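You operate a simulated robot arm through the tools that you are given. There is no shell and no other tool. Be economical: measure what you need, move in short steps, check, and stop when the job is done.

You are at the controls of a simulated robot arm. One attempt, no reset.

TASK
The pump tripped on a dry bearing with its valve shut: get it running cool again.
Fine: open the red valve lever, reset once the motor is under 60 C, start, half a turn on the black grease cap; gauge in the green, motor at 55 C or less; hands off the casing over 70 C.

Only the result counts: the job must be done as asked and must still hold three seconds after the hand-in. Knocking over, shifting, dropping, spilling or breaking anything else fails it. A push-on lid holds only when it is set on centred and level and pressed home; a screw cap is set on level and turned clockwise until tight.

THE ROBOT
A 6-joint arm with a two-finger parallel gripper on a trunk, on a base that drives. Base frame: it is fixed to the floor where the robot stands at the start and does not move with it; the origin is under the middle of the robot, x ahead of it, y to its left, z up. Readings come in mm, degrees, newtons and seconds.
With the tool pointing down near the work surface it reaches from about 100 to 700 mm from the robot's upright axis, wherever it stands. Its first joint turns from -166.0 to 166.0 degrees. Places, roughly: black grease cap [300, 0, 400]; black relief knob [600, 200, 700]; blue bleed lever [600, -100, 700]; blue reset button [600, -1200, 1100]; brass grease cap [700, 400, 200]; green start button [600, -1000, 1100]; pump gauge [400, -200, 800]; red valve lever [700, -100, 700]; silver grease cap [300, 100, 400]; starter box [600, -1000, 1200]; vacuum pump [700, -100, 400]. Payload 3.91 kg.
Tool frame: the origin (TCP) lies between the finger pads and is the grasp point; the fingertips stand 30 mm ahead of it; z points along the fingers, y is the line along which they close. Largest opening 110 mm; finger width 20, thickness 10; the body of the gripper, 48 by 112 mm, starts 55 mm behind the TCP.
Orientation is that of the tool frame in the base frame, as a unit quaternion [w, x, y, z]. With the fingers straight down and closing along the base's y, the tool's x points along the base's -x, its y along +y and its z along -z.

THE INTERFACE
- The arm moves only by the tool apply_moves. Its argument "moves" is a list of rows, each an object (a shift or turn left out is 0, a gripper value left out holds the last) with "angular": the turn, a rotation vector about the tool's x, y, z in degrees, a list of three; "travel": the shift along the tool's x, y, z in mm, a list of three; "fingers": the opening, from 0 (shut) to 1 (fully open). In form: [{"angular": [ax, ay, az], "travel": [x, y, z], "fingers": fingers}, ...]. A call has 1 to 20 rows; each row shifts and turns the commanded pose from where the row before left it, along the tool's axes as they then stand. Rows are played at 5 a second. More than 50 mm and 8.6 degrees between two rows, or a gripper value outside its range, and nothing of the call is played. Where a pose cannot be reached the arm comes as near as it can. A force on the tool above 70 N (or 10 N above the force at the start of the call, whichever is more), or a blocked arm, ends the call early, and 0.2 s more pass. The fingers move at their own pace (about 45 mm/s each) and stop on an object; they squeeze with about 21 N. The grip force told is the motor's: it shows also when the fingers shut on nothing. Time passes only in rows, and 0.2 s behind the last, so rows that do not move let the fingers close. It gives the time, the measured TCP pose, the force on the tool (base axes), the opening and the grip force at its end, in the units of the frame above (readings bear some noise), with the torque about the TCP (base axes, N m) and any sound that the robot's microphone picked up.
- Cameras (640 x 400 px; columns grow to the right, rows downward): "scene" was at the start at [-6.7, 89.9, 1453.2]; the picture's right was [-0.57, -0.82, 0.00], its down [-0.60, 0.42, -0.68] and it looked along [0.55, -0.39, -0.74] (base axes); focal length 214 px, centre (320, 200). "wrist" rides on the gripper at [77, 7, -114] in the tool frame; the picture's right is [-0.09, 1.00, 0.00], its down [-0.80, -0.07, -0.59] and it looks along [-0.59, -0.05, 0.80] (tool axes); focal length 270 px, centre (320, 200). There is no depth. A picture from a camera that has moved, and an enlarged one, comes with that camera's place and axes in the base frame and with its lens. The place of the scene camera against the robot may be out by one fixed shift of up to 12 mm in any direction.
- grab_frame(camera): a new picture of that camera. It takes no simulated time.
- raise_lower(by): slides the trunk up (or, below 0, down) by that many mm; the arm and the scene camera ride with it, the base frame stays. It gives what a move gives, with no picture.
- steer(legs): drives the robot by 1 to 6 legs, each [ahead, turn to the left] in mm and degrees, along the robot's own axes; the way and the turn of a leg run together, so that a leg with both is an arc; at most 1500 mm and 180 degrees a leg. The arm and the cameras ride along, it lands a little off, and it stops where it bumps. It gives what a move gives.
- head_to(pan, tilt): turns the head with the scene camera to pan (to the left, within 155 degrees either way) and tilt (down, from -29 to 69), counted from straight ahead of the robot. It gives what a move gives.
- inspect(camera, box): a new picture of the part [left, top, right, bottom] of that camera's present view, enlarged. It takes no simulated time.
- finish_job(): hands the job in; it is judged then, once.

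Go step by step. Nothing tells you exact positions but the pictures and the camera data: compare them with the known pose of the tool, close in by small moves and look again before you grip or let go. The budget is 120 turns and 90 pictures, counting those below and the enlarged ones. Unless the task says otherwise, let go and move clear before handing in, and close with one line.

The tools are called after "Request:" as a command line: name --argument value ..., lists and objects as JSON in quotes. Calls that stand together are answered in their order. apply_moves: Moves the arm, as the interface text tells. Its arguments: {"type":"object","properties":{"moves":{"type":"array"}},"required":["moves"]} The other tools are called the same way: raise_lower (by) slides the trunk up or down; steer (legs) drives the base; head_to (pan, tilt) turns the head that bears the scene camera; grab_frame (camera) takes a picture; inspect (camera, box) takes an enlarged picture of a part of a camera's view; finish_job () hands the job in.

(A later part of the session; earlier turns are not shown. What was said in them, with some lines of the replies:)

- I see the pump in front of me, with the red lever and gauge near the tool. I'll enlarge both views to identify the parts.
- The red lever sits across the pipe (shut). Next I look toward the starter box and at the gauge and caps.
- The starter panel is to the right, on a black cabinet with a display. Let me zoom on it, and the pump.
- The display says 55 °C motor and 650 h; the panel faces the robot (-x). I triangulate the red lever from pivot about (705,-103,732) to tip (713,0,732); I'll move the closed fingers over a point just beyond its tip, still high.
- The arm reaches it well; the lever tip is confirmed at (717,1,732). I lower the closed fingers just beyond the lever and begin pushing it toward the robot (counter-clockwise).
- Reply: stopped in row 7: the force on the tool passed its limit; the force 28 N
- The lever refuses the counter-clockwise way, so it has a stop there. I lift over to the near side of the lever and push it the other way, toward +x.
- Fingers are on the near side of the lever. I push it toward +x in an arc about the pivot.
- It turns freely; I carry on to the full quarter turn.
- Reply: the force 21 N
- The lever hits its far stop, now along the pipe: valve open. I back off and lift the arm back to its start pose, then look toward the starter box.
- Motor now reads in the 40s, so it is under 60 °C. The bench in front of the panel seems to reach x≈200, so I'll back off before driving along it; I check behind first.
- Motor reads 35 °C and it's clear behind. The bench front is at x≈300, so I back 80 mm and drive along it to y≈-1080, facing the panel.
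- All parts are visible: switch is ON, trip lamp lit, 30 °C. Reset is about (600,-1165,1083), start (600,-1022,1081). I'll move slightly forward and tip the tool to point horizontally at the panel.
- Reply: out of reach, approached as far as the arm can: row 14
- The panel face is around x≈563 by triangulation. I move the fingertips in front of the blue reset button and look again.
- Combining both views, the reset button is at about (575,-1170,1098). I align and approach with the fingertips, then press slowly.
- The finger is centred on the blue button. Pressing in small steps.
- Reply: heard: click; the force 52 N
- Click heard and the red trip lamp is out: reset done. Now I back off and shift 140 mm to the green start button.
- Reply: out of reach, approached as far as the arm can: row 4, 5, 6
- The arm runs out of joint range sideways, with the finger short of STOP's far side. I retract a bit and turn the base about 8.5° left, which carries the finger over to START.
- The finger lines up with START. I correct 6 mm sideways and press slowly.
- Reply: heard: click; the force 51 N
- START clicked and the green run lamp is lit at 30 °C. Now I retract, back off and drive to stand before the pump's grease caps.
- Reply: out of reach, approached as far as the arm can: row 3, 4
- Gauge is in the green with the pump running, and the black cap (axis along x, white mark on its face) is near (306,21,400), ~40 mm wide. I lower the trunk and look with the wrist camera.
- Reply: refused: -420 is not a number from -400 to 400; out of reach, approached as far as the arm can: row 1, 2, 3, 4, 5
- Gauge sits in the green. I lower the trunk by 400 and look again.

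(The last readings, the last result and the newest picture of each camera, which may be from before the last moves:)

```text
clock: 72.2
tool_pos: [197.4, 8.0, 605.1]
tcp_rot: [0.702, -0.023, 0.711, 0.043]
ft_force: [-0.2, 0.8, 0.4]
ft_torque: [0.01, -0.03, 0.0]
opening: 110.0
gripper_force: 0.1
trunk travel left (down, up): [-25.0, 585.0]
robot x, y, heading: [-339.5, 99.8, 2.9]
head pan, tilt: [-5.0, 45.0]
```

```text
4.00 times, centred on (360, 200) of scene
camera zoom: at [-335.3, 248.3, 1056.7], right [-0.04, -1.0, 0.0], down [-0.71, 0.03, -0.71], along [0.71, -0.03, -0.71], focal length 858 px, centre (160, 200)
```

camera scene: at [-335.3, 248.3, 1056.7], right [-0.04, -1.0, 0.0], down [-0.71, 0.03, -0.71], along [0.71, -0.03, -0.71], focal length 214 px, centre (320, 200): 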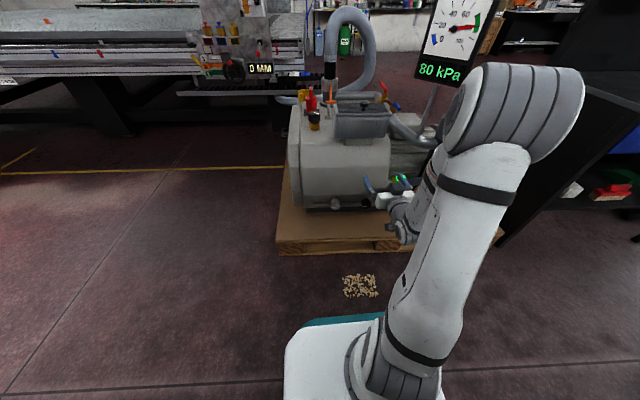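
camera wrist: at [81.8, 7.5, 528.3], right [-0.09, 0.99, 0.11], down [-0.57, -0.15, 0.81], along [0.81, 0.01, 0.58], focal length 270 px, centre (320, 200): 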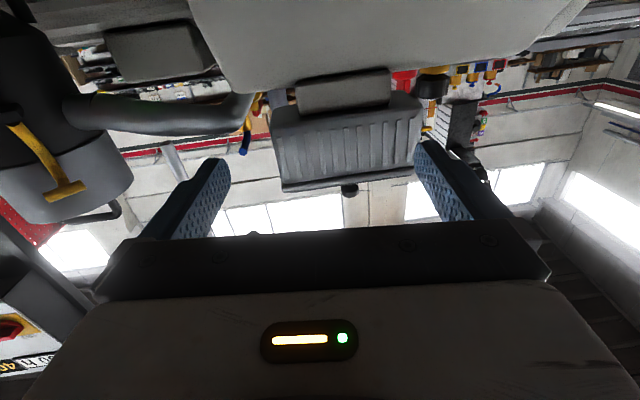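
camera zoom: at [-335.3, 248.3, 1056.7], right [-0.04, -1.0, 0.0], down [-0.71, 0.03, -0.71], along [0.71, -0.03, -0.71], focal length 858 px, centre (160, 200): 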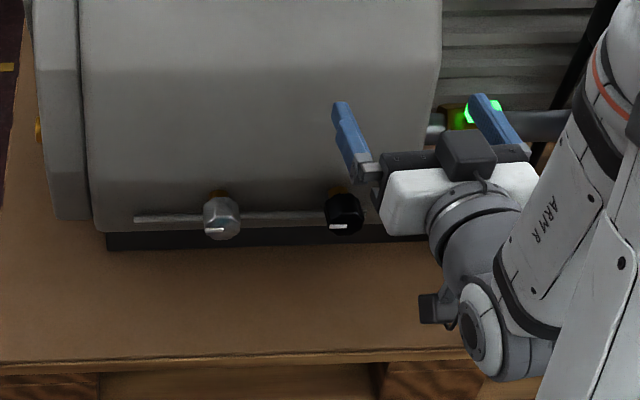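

The cap triangulates to about (329,12,362), with plenty of space below. I bring the open gripper level with it, short of contact.

Request:
apply_moves --moves '[{"travel": [40.4, -1, 6]}, {"travel": [40.4, -1, 6]}, {"travel": [40.4, -1, 6]}, {"travel": [40.4, -1, 6]}, {"travel": [40.4, -1, 6]}, {"travel": [40.4, -1, 6]}, {"angular": [5.3, 0, -1.7]}, {}]'

Request:
grab_frame --camera "wrist"

Request:
inspect --camera "scene" --box '[280, 150, 440, 250]'

```text
clock: 74.0
tool_pos: [328.1, -73.7, 486.6]
tcp_rot: [0.7, 0.006, 0.714, 0.018]
ft_force: [-0.3, 0.1, -0.1]
ft_torque: [0.02, 0.0, 0.01]
opening: 109.8
gripper_force: 0.1
out of reach, approached as far as the arm can: row 1, 2, 3, 4, 5, 6, 7
trunk travel left (down, up): [-25.0, 585.0]
robot x, y, heading: [-339.1, 100.5, 2.9]
head pan, tilt: [-5.0, 45.0]
```

```text
51 pictures are left
camera wrist: at [210.2, -66.4, 410.8], right [-0.01, 0.99, 0.12], down [-0.58, -0.11, 0.81], along [0.82, -0.06, 0.57], focal length 270 px, centre (320, 200)
```

wrist: 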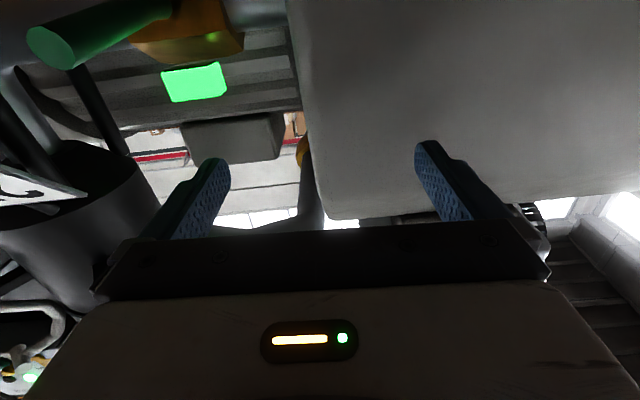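

```text
4.00 times, centred on (360, 200) of scene
camera zoom: at [-335.2, 248.3, 1056.7], right [-0.04, -1.0, 0.0], down [-0.71, 0.03, -0.71], along [0.71, -0.03, -0.71], focal length 858 px, centre (160, 200)
```

zoom: 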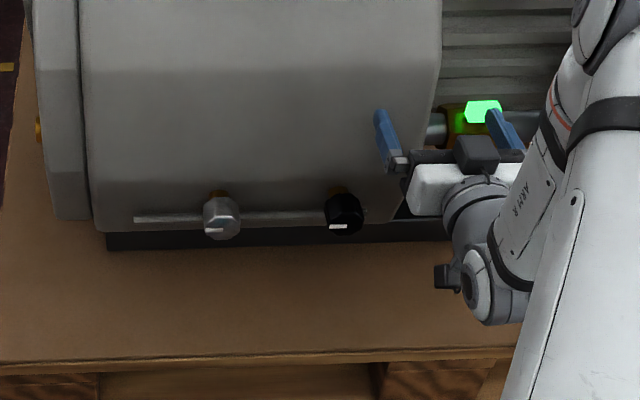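

The arm can't hold the tool level that low this close, and the fingers are near the casing. I back the base 230 mm so the forearm can stretch out flatter.

Request:
steer --legs '[[-230, 0]]'

Request:
apply_moves --moves '[{"travel": [0, 0, 39]}, {"travel": [0, 0, 39]}, {"travel": [0, 0, 39]}, {"travel": [20, 15, 20]}, {"travel": [25, 18, 0]}, {"travel": [25, 18, 0]}, {"travel": [25, 18, 0]}, {"travel": [25, 18, 0]}, {}]'

Request:
grab_frame --camera "wrist"

Request:
grab_frame --camera "scene"

```text
clock: 75.7
tool_pos: [94.3, -82.8, 486.8]
tcp_rot: [0.7, 0.006, 0.714, 0.018]
ft_force: [-0.3, 0.0, -0.3]
ft_torque: [-0.01, -0.01, 0.03]
opening: 110.1
gripper_force: 0.1
trunk travel left (down, up): [-25.0, 585.0]
robot x, y, heading: [-572.5, 84.6, 2.8]
head pan, tilt: [-5.0, 45.0]
```

```text
clock: 77.7
tool_pos: [227.2, -18.9, 369.1]
tcp_rot: [0.699, -0.001, 0.715, 0.028]
ft_force: [-0.4, 0.0, 0.0]
ft_torque: [0.03, 0.01, 0.02]
opening: 110.0
gripper_force: 0.0
out of reach, approached as far as the arm can: row 7, 8
trunk travel left (down, up): [-25.0, 585.0]
robot x, y, heading: [-568.7, 89.8, 2.9]
head pan, tilt: [-5.0, 45.0]
```

```text
49 pictures are left
camera wrist: at [109.3, -14.5, 294.2], right [-0.04, 0.99, 0.13], down [-0.57, -0.13, 0.81], along [0.82, -0.04, 0.57], focal length 270 px, centre (320, 200)
```

wrist: 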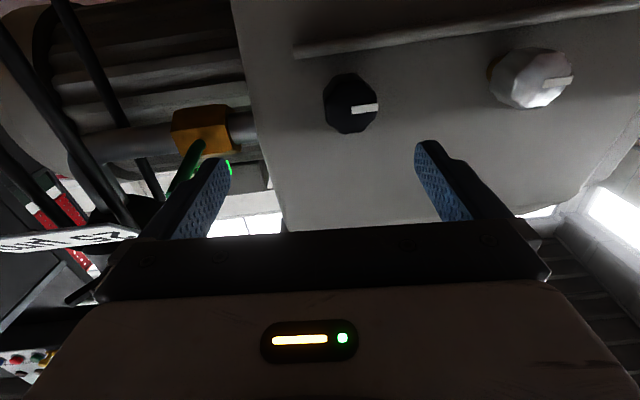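

```text
48 pictures are left
camera scene: at [-568.1, 236.8, 1056.7], right [-0.04, -1.0, 0.0], down [-0.71, 0.03, -0.71], along [0.71, -0.03, -0.71], focal length 214 px, centre (320, 200)
```

scene: 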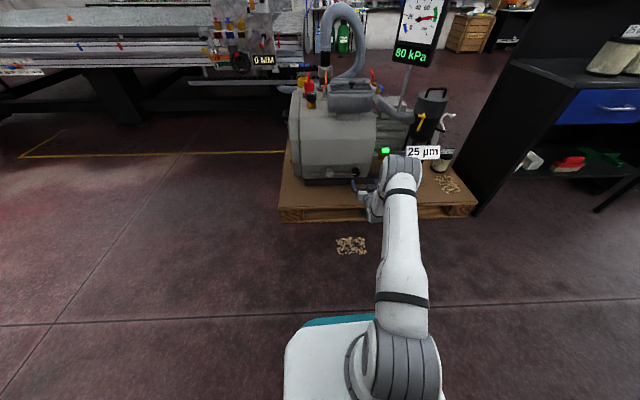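

The wrist view shows the black cap clearly at about (320,10,357), mark pointing left of it. The arm is at a side limit, so I shift the base ~100 mm to the left with a short S-manoeuvre.

Request:
steer --legs '[[-200, 0], [0, 30], [200, 0], [0, -32.5]]'

Request:
grab_frame --camera "wrist"

```text
clock: 83.5
tool_pos: [189.5, 36.1, 369.7]
tcp_rot: [0.7, 0.018, 0.714, 0.008]
ft_force: [-0.7, 0.2, 0.3]
ft_torque: [0.03, -0.02, -0.01]
opening: 110.0
gripper_force: 0.0
trunk travel left (down, up): [-25.0, 585.0]
robot x, y, heading: [-599.1, 196.7, 0.3]
head pan, tilt: [-5.0, 45.0]
```

```text
47 pictures are left
camera wrist: at [73.8, 47.3, 294.4], right [0.02, 0.99, 0.13], down [-0.58, -0.09, 0.81], along [0.82, -0.09, 0.57], focal length 270 px, centre (320, 200)
```

wrist: 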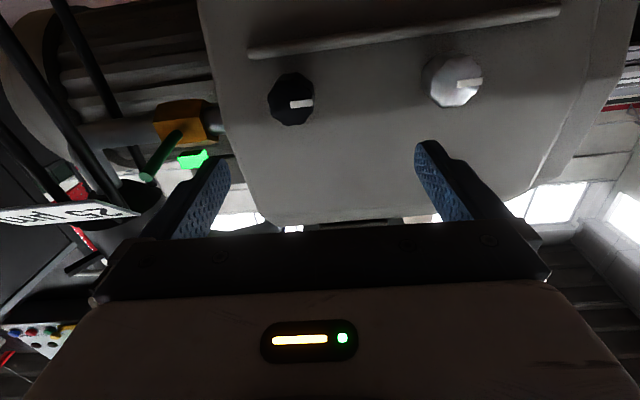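

The cap's face centre now triangulates to (317,9,354), and the tool is level. I align on its axis with tips just short.

Request:
apply_moves --moves '[{"travel": [6.5, -13, 20], "fingers": 0.65}, {"travel": [6.5, -13.5, 20]}, {"travel": [0, 0, 20], "angular": [0, -1.1, 0]}, {"travel": [0, 0, 14]}, {}]'

Request:
grab_frame --camera "wrist"

```text
clock: 84.8
tool_pos: [264.8, 9.6, 355.0]
tcp_rot: [0.706, 0.02, 0.708, 0.008]
ft_force: [-1.1, -0.1, 1.2]
ft_torque: [0.01, 0.03, -0.04]
opening: 71.6
gripper_force: 0.0
trunk travel left (down, up): [-25.0, 585.0]
robot x, y, heading: [-597.7, 195.2, 0.5]
head pan, tilt: [-5.0, 45.0]
```

```text
46 pictures are left
camera wrist: at [149.1, 20.9, 277.4], right [0.01, 0.99, 0.13], down [-0.59, -0.09, 0.8], along [0.8, -0.09, 0.59], focal length 270 px, centre (320, 200)
```

wrist: 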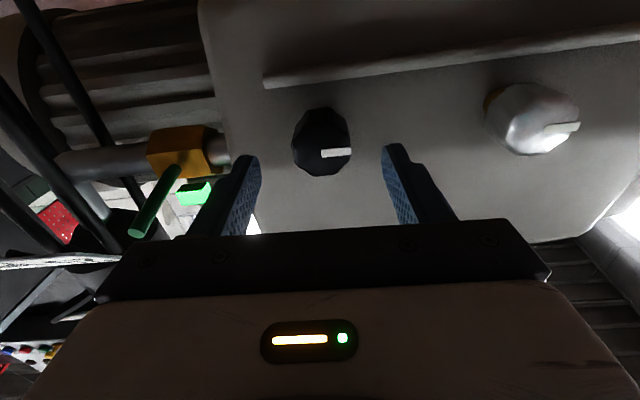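

The cap is centred between the fingers. I advance 42 mm, close on it, and check the grip.

Request:
apply_moves --moves '[{"travel": [2, -1, 15]}, {"travel": [0, 0, 15]}, {"travel": [0, 0, 12]}, {"fingers": 0}, {}, {}, {}]'

Request:
grab_frame --camera "wrist"

```text
clock: 86.3
tool_pos: [306.1, 8.8, 351.7]
tcp_rot: [0.706, 0.018, 0.708, 0.009]
ft_force: [0.4, 10.1, -0.3]
ft_torque: [-0.05, 0.02, 0.36]
opening: 40.8
gripper_force: 45.3
trunk travel left (down, up): [-25.0, 585.0]
robot x, y, heading: [-599.6, 195.6, 0.1]
head pan, tilt: [-5.0, 45.0]
```

```text
45 pictures are left
camera wrist: at [191.0, 20.8, 275.1], right [0.01, 0.99, 0.13], down [-0.59, -0.09, 0.8], along [0.8, -0.08, 0.59], focal length 270 px, centre (320, 200)
```

wrist: 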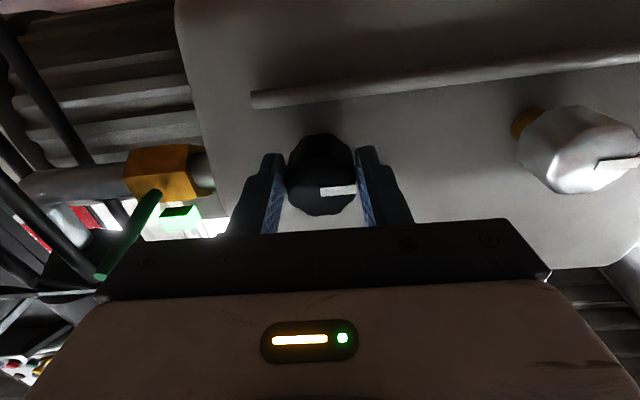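

Cap held (41 mm). I start turning clockwise, 40° first, to check that the cap follows.

Request:
apply_moves --moves '[{"travel": [0, 1, 0], "angular": [0, 0, 8]}, {"angular": [0, 0, 8]}, {"angular": [0, 0, 8]}, {"angular": [0, 0, 8]}, {"angular": [0, 0, 8]}, {}]'

Request:
grab_frame --camera "wrist"

```text
clock: 87.8
tool_pos: [305.4, 13.9, 354.2]
tcp_rot: [0.661, 0.256, 0.659, 0.252]
ft_force: [-12.1, 35.8, 10.4]
ft_torque: [-0.3, -0.52, 1.33]
opening: 41.1
gripper_force: 45.5
trunk travel left (down, up): [-25.0, 585.0]
robot x, y, heading: [-597.4, 200.2, 0.1]
head pan, tilt: [-5.0, 45.0]
```

```text
44 pictures are left
camera wrist: at [191.5, 71.5, 300.6], right [0.0, 0.68, 0.73], down [-0.6, -0.59, 0.55], along [0.8, -0.44, 0.4], focal length 270 px, centre (320, 200)
```

wrist: 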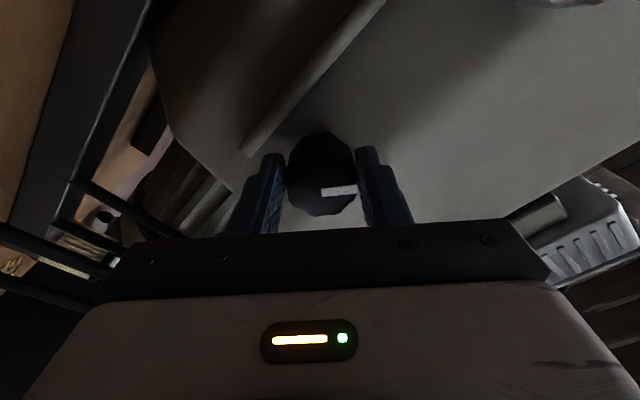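

The cap follows the fingers, but a side force of 36 N has built up; I ease the hand 4 mm toward +y to relieve it and read again.

Request:
apply_moves --moves '[{"travel": [2.7, 3, 0]}, {}, {}]'

```text
clock: 88.5
tool_pos: [305.7, 13.1, 354.0]
tcp_rot: [0.662, 0.258, 0.658, 0.25]
ft_force: [5.4, 21.9, 12.2]
ft_torque: [-0.14, 0.17, 0.84]
opening: 40.7
gripper_force: 44.4
trunk travel left (down, up): [-25.0, 585.0]
robot x, y, heading: [-600.7, 198.2, 0.2]
head pan, tilt: [-5.0, 45.0]
```

Request:
apply_moves --moves '[{"travel": [1.2, 5.7, 0]}, {}, {}]'

```text
clock: 89.3
tool_pos: [305.6, 15.2, 355.2]
tcp_rot: [0.661, 0.262, 0.658, 0.249]
ft_force: [29.5, -13.7, 3.0]
ft_torque: [0.08, -0.04, -0.25]
opening: 40.6
gripper_force: 45.0
trunk travel left (down, up): [-25.0, 585.0]
robot x, y, heading: [-598.9, 195.9, 0.3]
head pan, tilt: [-5.0, 45.0]
```

Request:
apply_moves --moves '[{"travel": [-1.4, -1.5, 1]}, {"angular": [0, 0, 8]}, {"angular": [0, 0, 8]}, {"angular": [0, 0, 8]}, {"angular": [0, 0, 8]}, {"angular": [0, 0, 8]}, {"angular": [0, 0, 8]}, {}]'

Request:
grab_frame --camera "wrist"

Request:
head_to --pan -50 --tilt 10

Request:
grab_frame --camera "scene"

```text
clock: 91.2
tool_pos: [306.9, 16.3, 359.9]
tcp_rot: [0.503, 0.503, 0.495, 0.498]
ft_force: [-28.1, 21.2, 20.6]
ft_torque: [-0.15, -0.78, 0.56]
opening: 41.1
gripper_force: 45.5
trunk travel left (down, up): [-25.0, 585.0]
robot x, y, heading: [-602.3, 195.9, 0.1]
head pan, tilt: [-5.0, 45.0]
```

```text
43 pictures are left
camera wrist: at [192.4, 95.2, 365.4], right [0.0, -0.09, 1.0], down [-0.6, -0.79, -0.08], along [0.8, -0.6, -0.05], focal length 270 px, centre (320, 200)
```

wrist: 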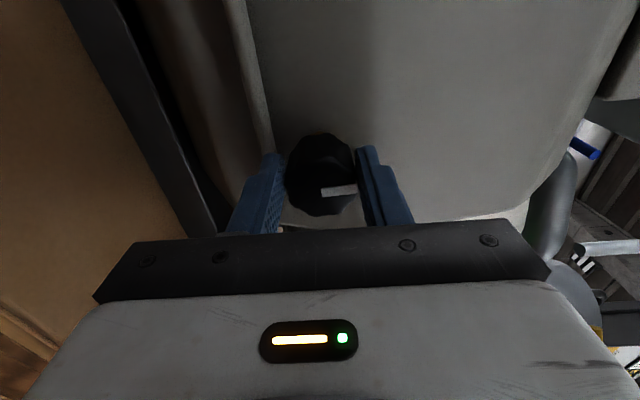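

```text
clock: 92.3
tool_pos: [306.7, 17.6, 358.6]
tcp_rot: [0.504, 0.503, 0.496, 0.498]
ft_force: [-14.7, 22.4, 23.1]
ft_torque: [-0.2, -0.63, 0.96]
opening: 40.7
gripper_force: 44.8
trunk travel left (down, up): [-25.0, 585.0]
robot x, y, heading: [-598.3, 196.6, 0.2]
head pan, tilt: [-50.0, 10.0]
```

```text
42 pictures are left
camera scene: at [-614.0, 281.8, 1111.5], right [-0.76, -0.65, 0.0], down [-0.11, 0.13, -0.99], along [0.64, -0.75, -0.17], focal length 214 px, centre (320, 200)
```

scene: 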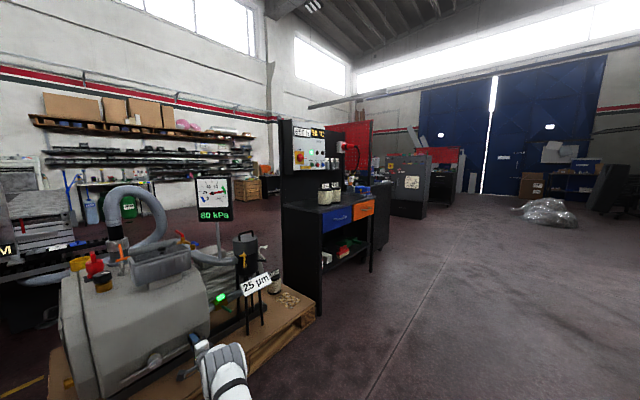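

88° done and the cap tracks. I relieve the side force and check the motor display.

Request:
inspect --camera "scene" --box '[180, 100, 380, 260]'

Request:
apply_moves --moves '[{"travel": [3, 3, -0.5]}, {}, {"angular": [0, 0, 8]}, {"angular": [0, 0, 8]}, {"angular": [0, 0, 8]}, {"angular": [0, 0, 8]}, {}]'

```text
2.50 times, centred on (280, 180) of scene
camera zoom: at [-614.0, 281.8, 1111.5], right [-0.76, -0.65, 0.0], down [-0.11, 0.13, -0.99], along [0.64, -0.75, -0.17], focal length 536 px, centre (420, 250)
```

zoom: 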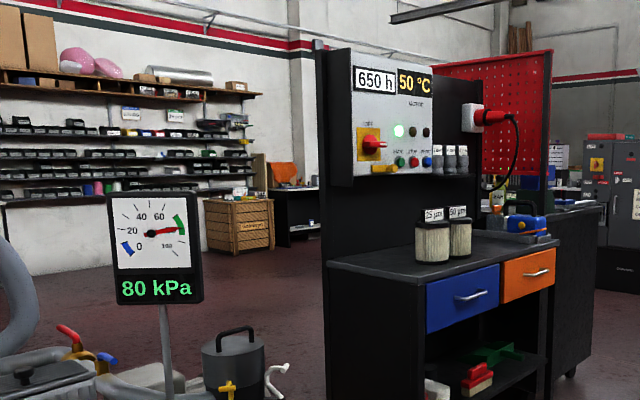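

```text
clock: 93.9
tool_pos: [305.3, 15.3, 363.7]
tcp_rot: [0.348, 0.62, 0.334, 0.619]
ft_force: [1.3, -18.6, 24.7]
ft_torque: [-0.24, -0.63, -1.02]
opening: 41.1
gripper_force: 45.1
trunk travel left (down, up): [-25.0, 585.0]
robot x, y, heading: [-599.5, 197.8, 0.1]
head pan, tilt: [-50.0, 10.0]
```

Motor is at 50 °C, pump 80 kPa. The grip sits ~8 mm below the cap's axis, so I make the hand orbit properly (add ~1.1 mm tool-y per step) and continue to about 176°.

Request:
apply_moves --moves '[{"travel": [-0.6, 2.8, 0]}, {"travel": [0, 1.1, 0], "angular": [0, 0, 8]}, {"travel": [0, 1.1, 0], "angular": [0, 0, 8]}, {"travel": [0, 1.1, 0], "angular": [0, 0, 8]}, {"travel": [0, 1.1, 0], "angular": [0, 0, 8]}, {"travel": [0, 1.1, 0], "angular": [0, 0, 8]}, {"travel": [0, 1.1, 0], "angular": [0, 0, 8]}, {"travel": [0, 1.1, 0], "angular": [0, 0, 8]}, {"travel": [0, 0.5, 0], "angular": [0, 0, 4]}, {}]'

Request:
grab_frame --camera "wrist"

Request:
inspect --camera "scene" --box '[180, 100, 380, 260]'

```text
clock: 96.1
tool_pos: [305.9, 7.7, 367.2]
tcp_rot: [-0.008, 0.706, -0.02, 0.707]
ft_force: [-0.8, -18.2, 20.9]
ft_torque: [-0.07, -0.44, -0.13]
opening: 40.9
gripper_force: 45.2
trunk travel left (down, up): [-25.0, 585.0]
robot x, y, heading: [-599.5, 198.2, 0.4]
head pan, tilt: [-50.0, 10.0]
```

```text
40 pictures are left
camera wrist: at [190.4, 1.1, 442.2], right [-0.02, -0.99, -0.13], down [-0.59, 0.11, -0.8], along [0.81, 0.06, -0.59], focal length 270 px, centre (320, 200)
```

wrist: 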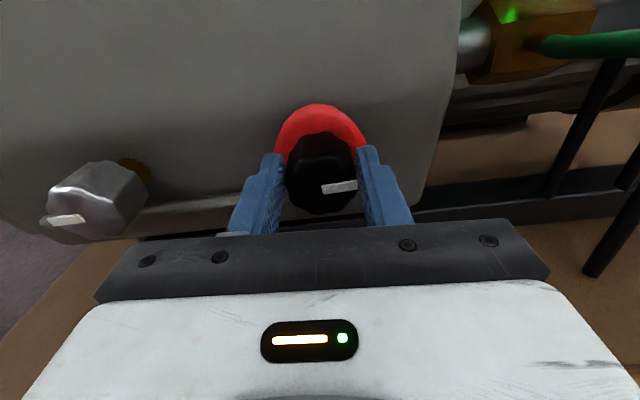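

```text
2.50 times, centred on (280, 180) of scene
camera zoom: at [-613.4, 280.5, 1111.7], right [-0.76, -0.64, 0.0], down [-0.11, 0.13, -0.98], along [0.64, -0.75, -0.17], focal length 536 px, centre (420, 250)
```

zoom: 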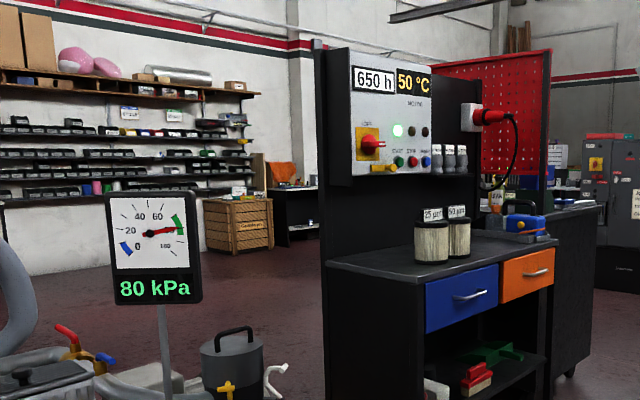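

Exactly 180° turned (tool roll 2.2° to 182.2°), gauge 80 kPa and motor 50 °C. A red arc has appeared behind the cap; I zoom on it before letting go.

Request:
inspect --camera "wrist" --box '[220, 80, 420, 230]'

Request:
head_to --pan -15 --tilt 40

Request:
inspect --camera "scene" --box '[220, 120, 420, 260]'

```text
2.67 times, centred on (320, 155) of wrist
camera zoom: at [190.4, 1.1, 442.2], right [-0.02, -0.99, -0.13], down [-0.59, 0.11, -0.8], along [0.81, 0.06, -0.59], focal length 721 px, centre (320, 320)
```

zoom: 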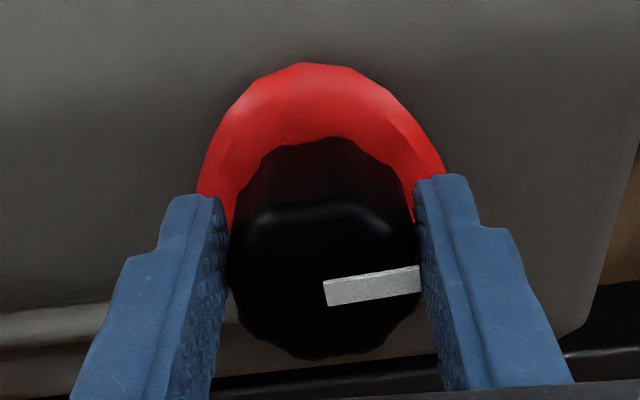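

```text
clock: 97.1
tool_pos: [305.4, 9.7, 366.8]
tcp_rot: [-0.009, 0.707, -0.019, 0.707]
ft_force: [-5.2, -20.0, 19.1]
ft_torque: [-0.12, -0.86, -0.34]
opening: 40.8
gripper_force: 45.0
trunk travel left (down, up): [-25.0, 585.0]
robot x, y, heading: [-599.6, 195.7, 0.3]
head pan, tilt: [-15.0, 40.0]
```

```text
2.86 times, centred on (320, 190) of scene
camera zoom: at [-591.1, 329.7, 1064.1], right [-0.26, -0.97, 0.0], down [-0.62, 0.17, -0.77], along [0.74, -0.2, -0.64], focal length 613 px, centre (320, 229)
```

zoom: 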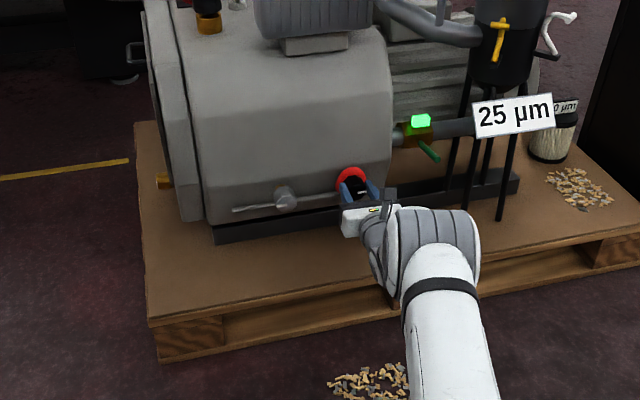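

A red ring now shows round the neck behind the black cap — probably extruded grease; the turn itself measured 180°. I release, back away and look at it and at the temperature.

Request:
apply_moves --moves '[{"fingers": 0.65}, {}, {}, {"travel": [0, 0, -20]}, {"travel": [0, 0, -30]}, {"travel": [0, 0, -40]}, {}]'

Request:
inspect --camera "wrist" --box '[100, 0, 500, 250]'

Request:
head_to --pan -50 --tilt 10

Request:
inspect --camera "scene" --box '[180, 100, 380, 260]'

```text
clock: 98.7
tool_pos: [217.3, 10.9, 365.4]
tcp_rot: [-0.009, 0.708, -0.019, 0.706]
ft_force: [-1.1, 0.1, 0.6]
ft_torque: [-0.03, -0.04, -0.05]
opening: 71.3
gripper_force: 0.1
trunk travel left (down, up): [-25.0, 585.0]
robot x, y, heading: [-599.2, 200.0, 0.2]
head pan, tilt: [-15.0, 40.0]
```

```text
1.60 times, centred on (300, 125) of wrist
camera zoom: at [102.3, 3.1, 441.3], right [-0.01, -0.99, -0.13], down [-0.59, 0.11, -0.8], along [0.8, 0.06, -0.59], focal length 432 px, centre (352, 320)
```

zoom: 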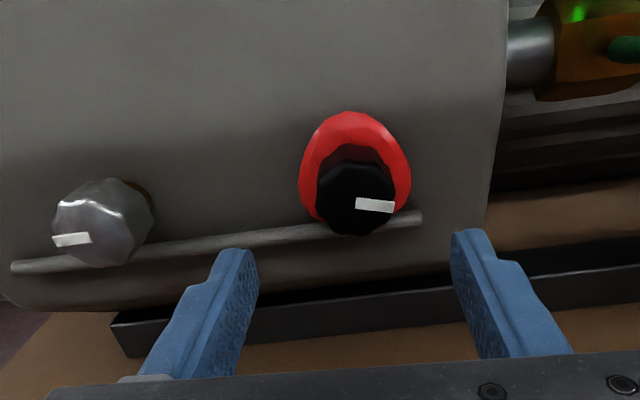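

```text
clock: 99.7
tool_pos: [217.7, 10.8, 364.8]
tcp_rot: [-0.008, 0.708, -0.019, 0.706]
ft_force: [-0.1, 0.7, 0.2]
ft_torque: [0.0, -0.03, 0.03]
opening: 71.8
gripper_force: 0.1
trunk travel left (down, up): [-25.0, 585.0]
robot x, y, heading: [-602.4, 196.1, 0.4]
head pan, tilt: [-50.0, 10.0]
```

```text
2.50 times, centred on (280, 180) of scene
camera zoom: at [-610.9, 280.7, 1111.6], right [-0.76, -0.65, 0.0], down [-0.11, 0.13, -0.98], along [0.64, -0.75, -0.17], focal length 536 px, centre (420, 250)
```

zoom: 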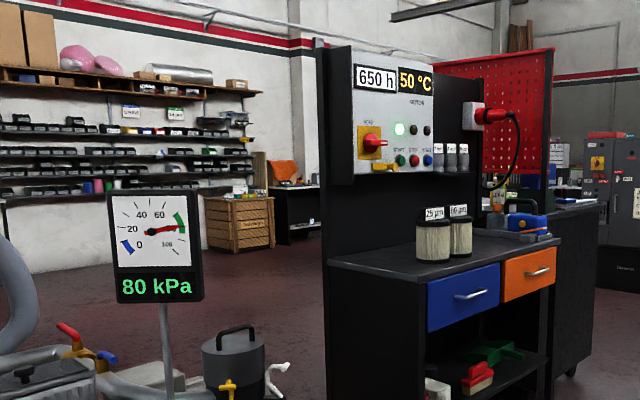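

The cap's mark has swung from the left to the right side: half a turn. I wait several seconds well clear and re-check temperature and gauge.

Request:
apply_moves --moves '[{"travel": [0, 0, -20]}, {}, {}, {}, {}, {}, {}, {}, {}, {}, {}, {}, {}, {}, {}, {}, {}, {}, {}, {}]'

Request:
apply_moves --moves '[{}, {}, {}, {}, {}, {}, {}, {}, {}, {}, {}, {}, {}, {}, {}, {}, {}, {}, {}, {}]'

Request:
inspect --camera "scene" --box '[180, 100, 380, 260]'

Request:
grab_frame --camera "wrist"

```text
clock: 103.9
tool_pos: [197.4, 10.9, 365.7]
tcp_rot: [-0.008, 0.708, -0.019, 0.706]
ft_force: [-0.4, -1.1, -0.3]
ft_torque: [-0.01, 0.0, -0.03]
opening: 71.5
gripper_force: 0.0
trunk travel left (down, up): [-25.0, 585.0]
robot x, y, heading: [-600.1, 198.4, 0.1]
head pan, tilt: [-50.0, 10.0]
```

```text
clock: 108.1
tool_pos: [197.1, 12.0, 366.0]
tcp_rot: [-0.008, 0.708, -0.019, 0.706]
ft_force: [-0.1, 0.1, 0.0]
ft_torque: [0.01, 0.0, 0.0]
opening: 71.6
gripper_force: 0.0
trunk travel left (down, up): [-25.0, 585.0]
robot x, y, heading: [-597.5, 197.1, 0.6]
head pan, tilt: [-50.0, 10.0]
```

```text
2.50 times, centred on (280, 180) of scene
camera zoom: at [-611.0, 280.6, 1111.6], right [-0.76, -0.65, 0.0], down [-0.11, 0.13, -0.98], along [0.64, -0.75, -0.17], focal length 536 px, centre (420, 250)
```

zoom: 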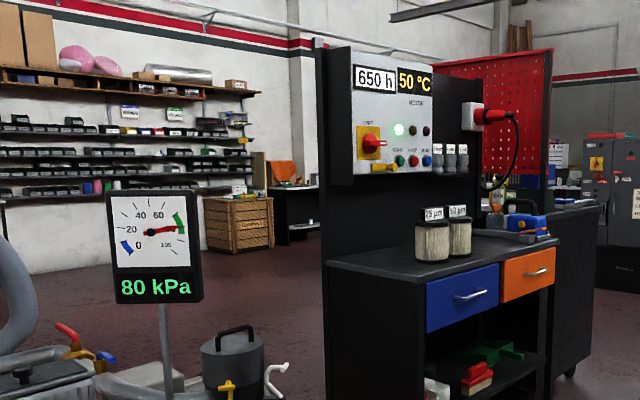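

```text
33 pictures are left
camera wrist: at [82.5, 3.6, 441.0], right [-0.01, -0.99, -0.13], down [-0.59, 0.11, -0.8], along [0.8, 0.06, -0.59], focal length 270 px, centre (320, 200)
```

wrist: 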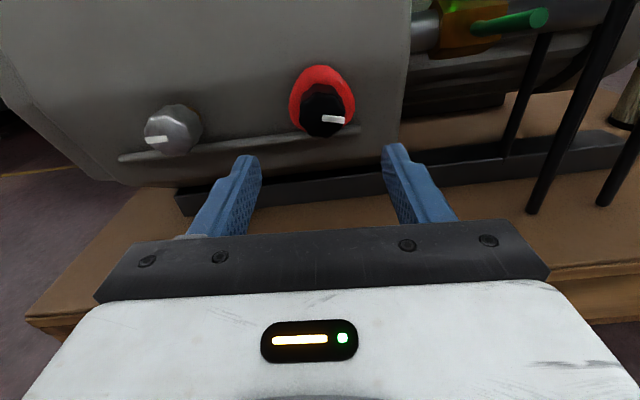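

The pump is running at 80 kPa with the needle in the green. The motor is steady at 50 °C, the valve is open, the cap has had its half turn and the hand is clear. Handing in.

Request:
finish_job

```text
The job is handed in.
```

The pump is running again: red valve open, trip reset at 30 °C, started, and the black grease cap turned half a turn clockwise. The gauge reads 80 kPa, in the green, and the motor held at 50 °C for the last seconds I watched. One thing I couldn't explain is a red ring that showed behind the black cap after the turn. It may be squeezed-out grease or a seal pushed out, so check it.
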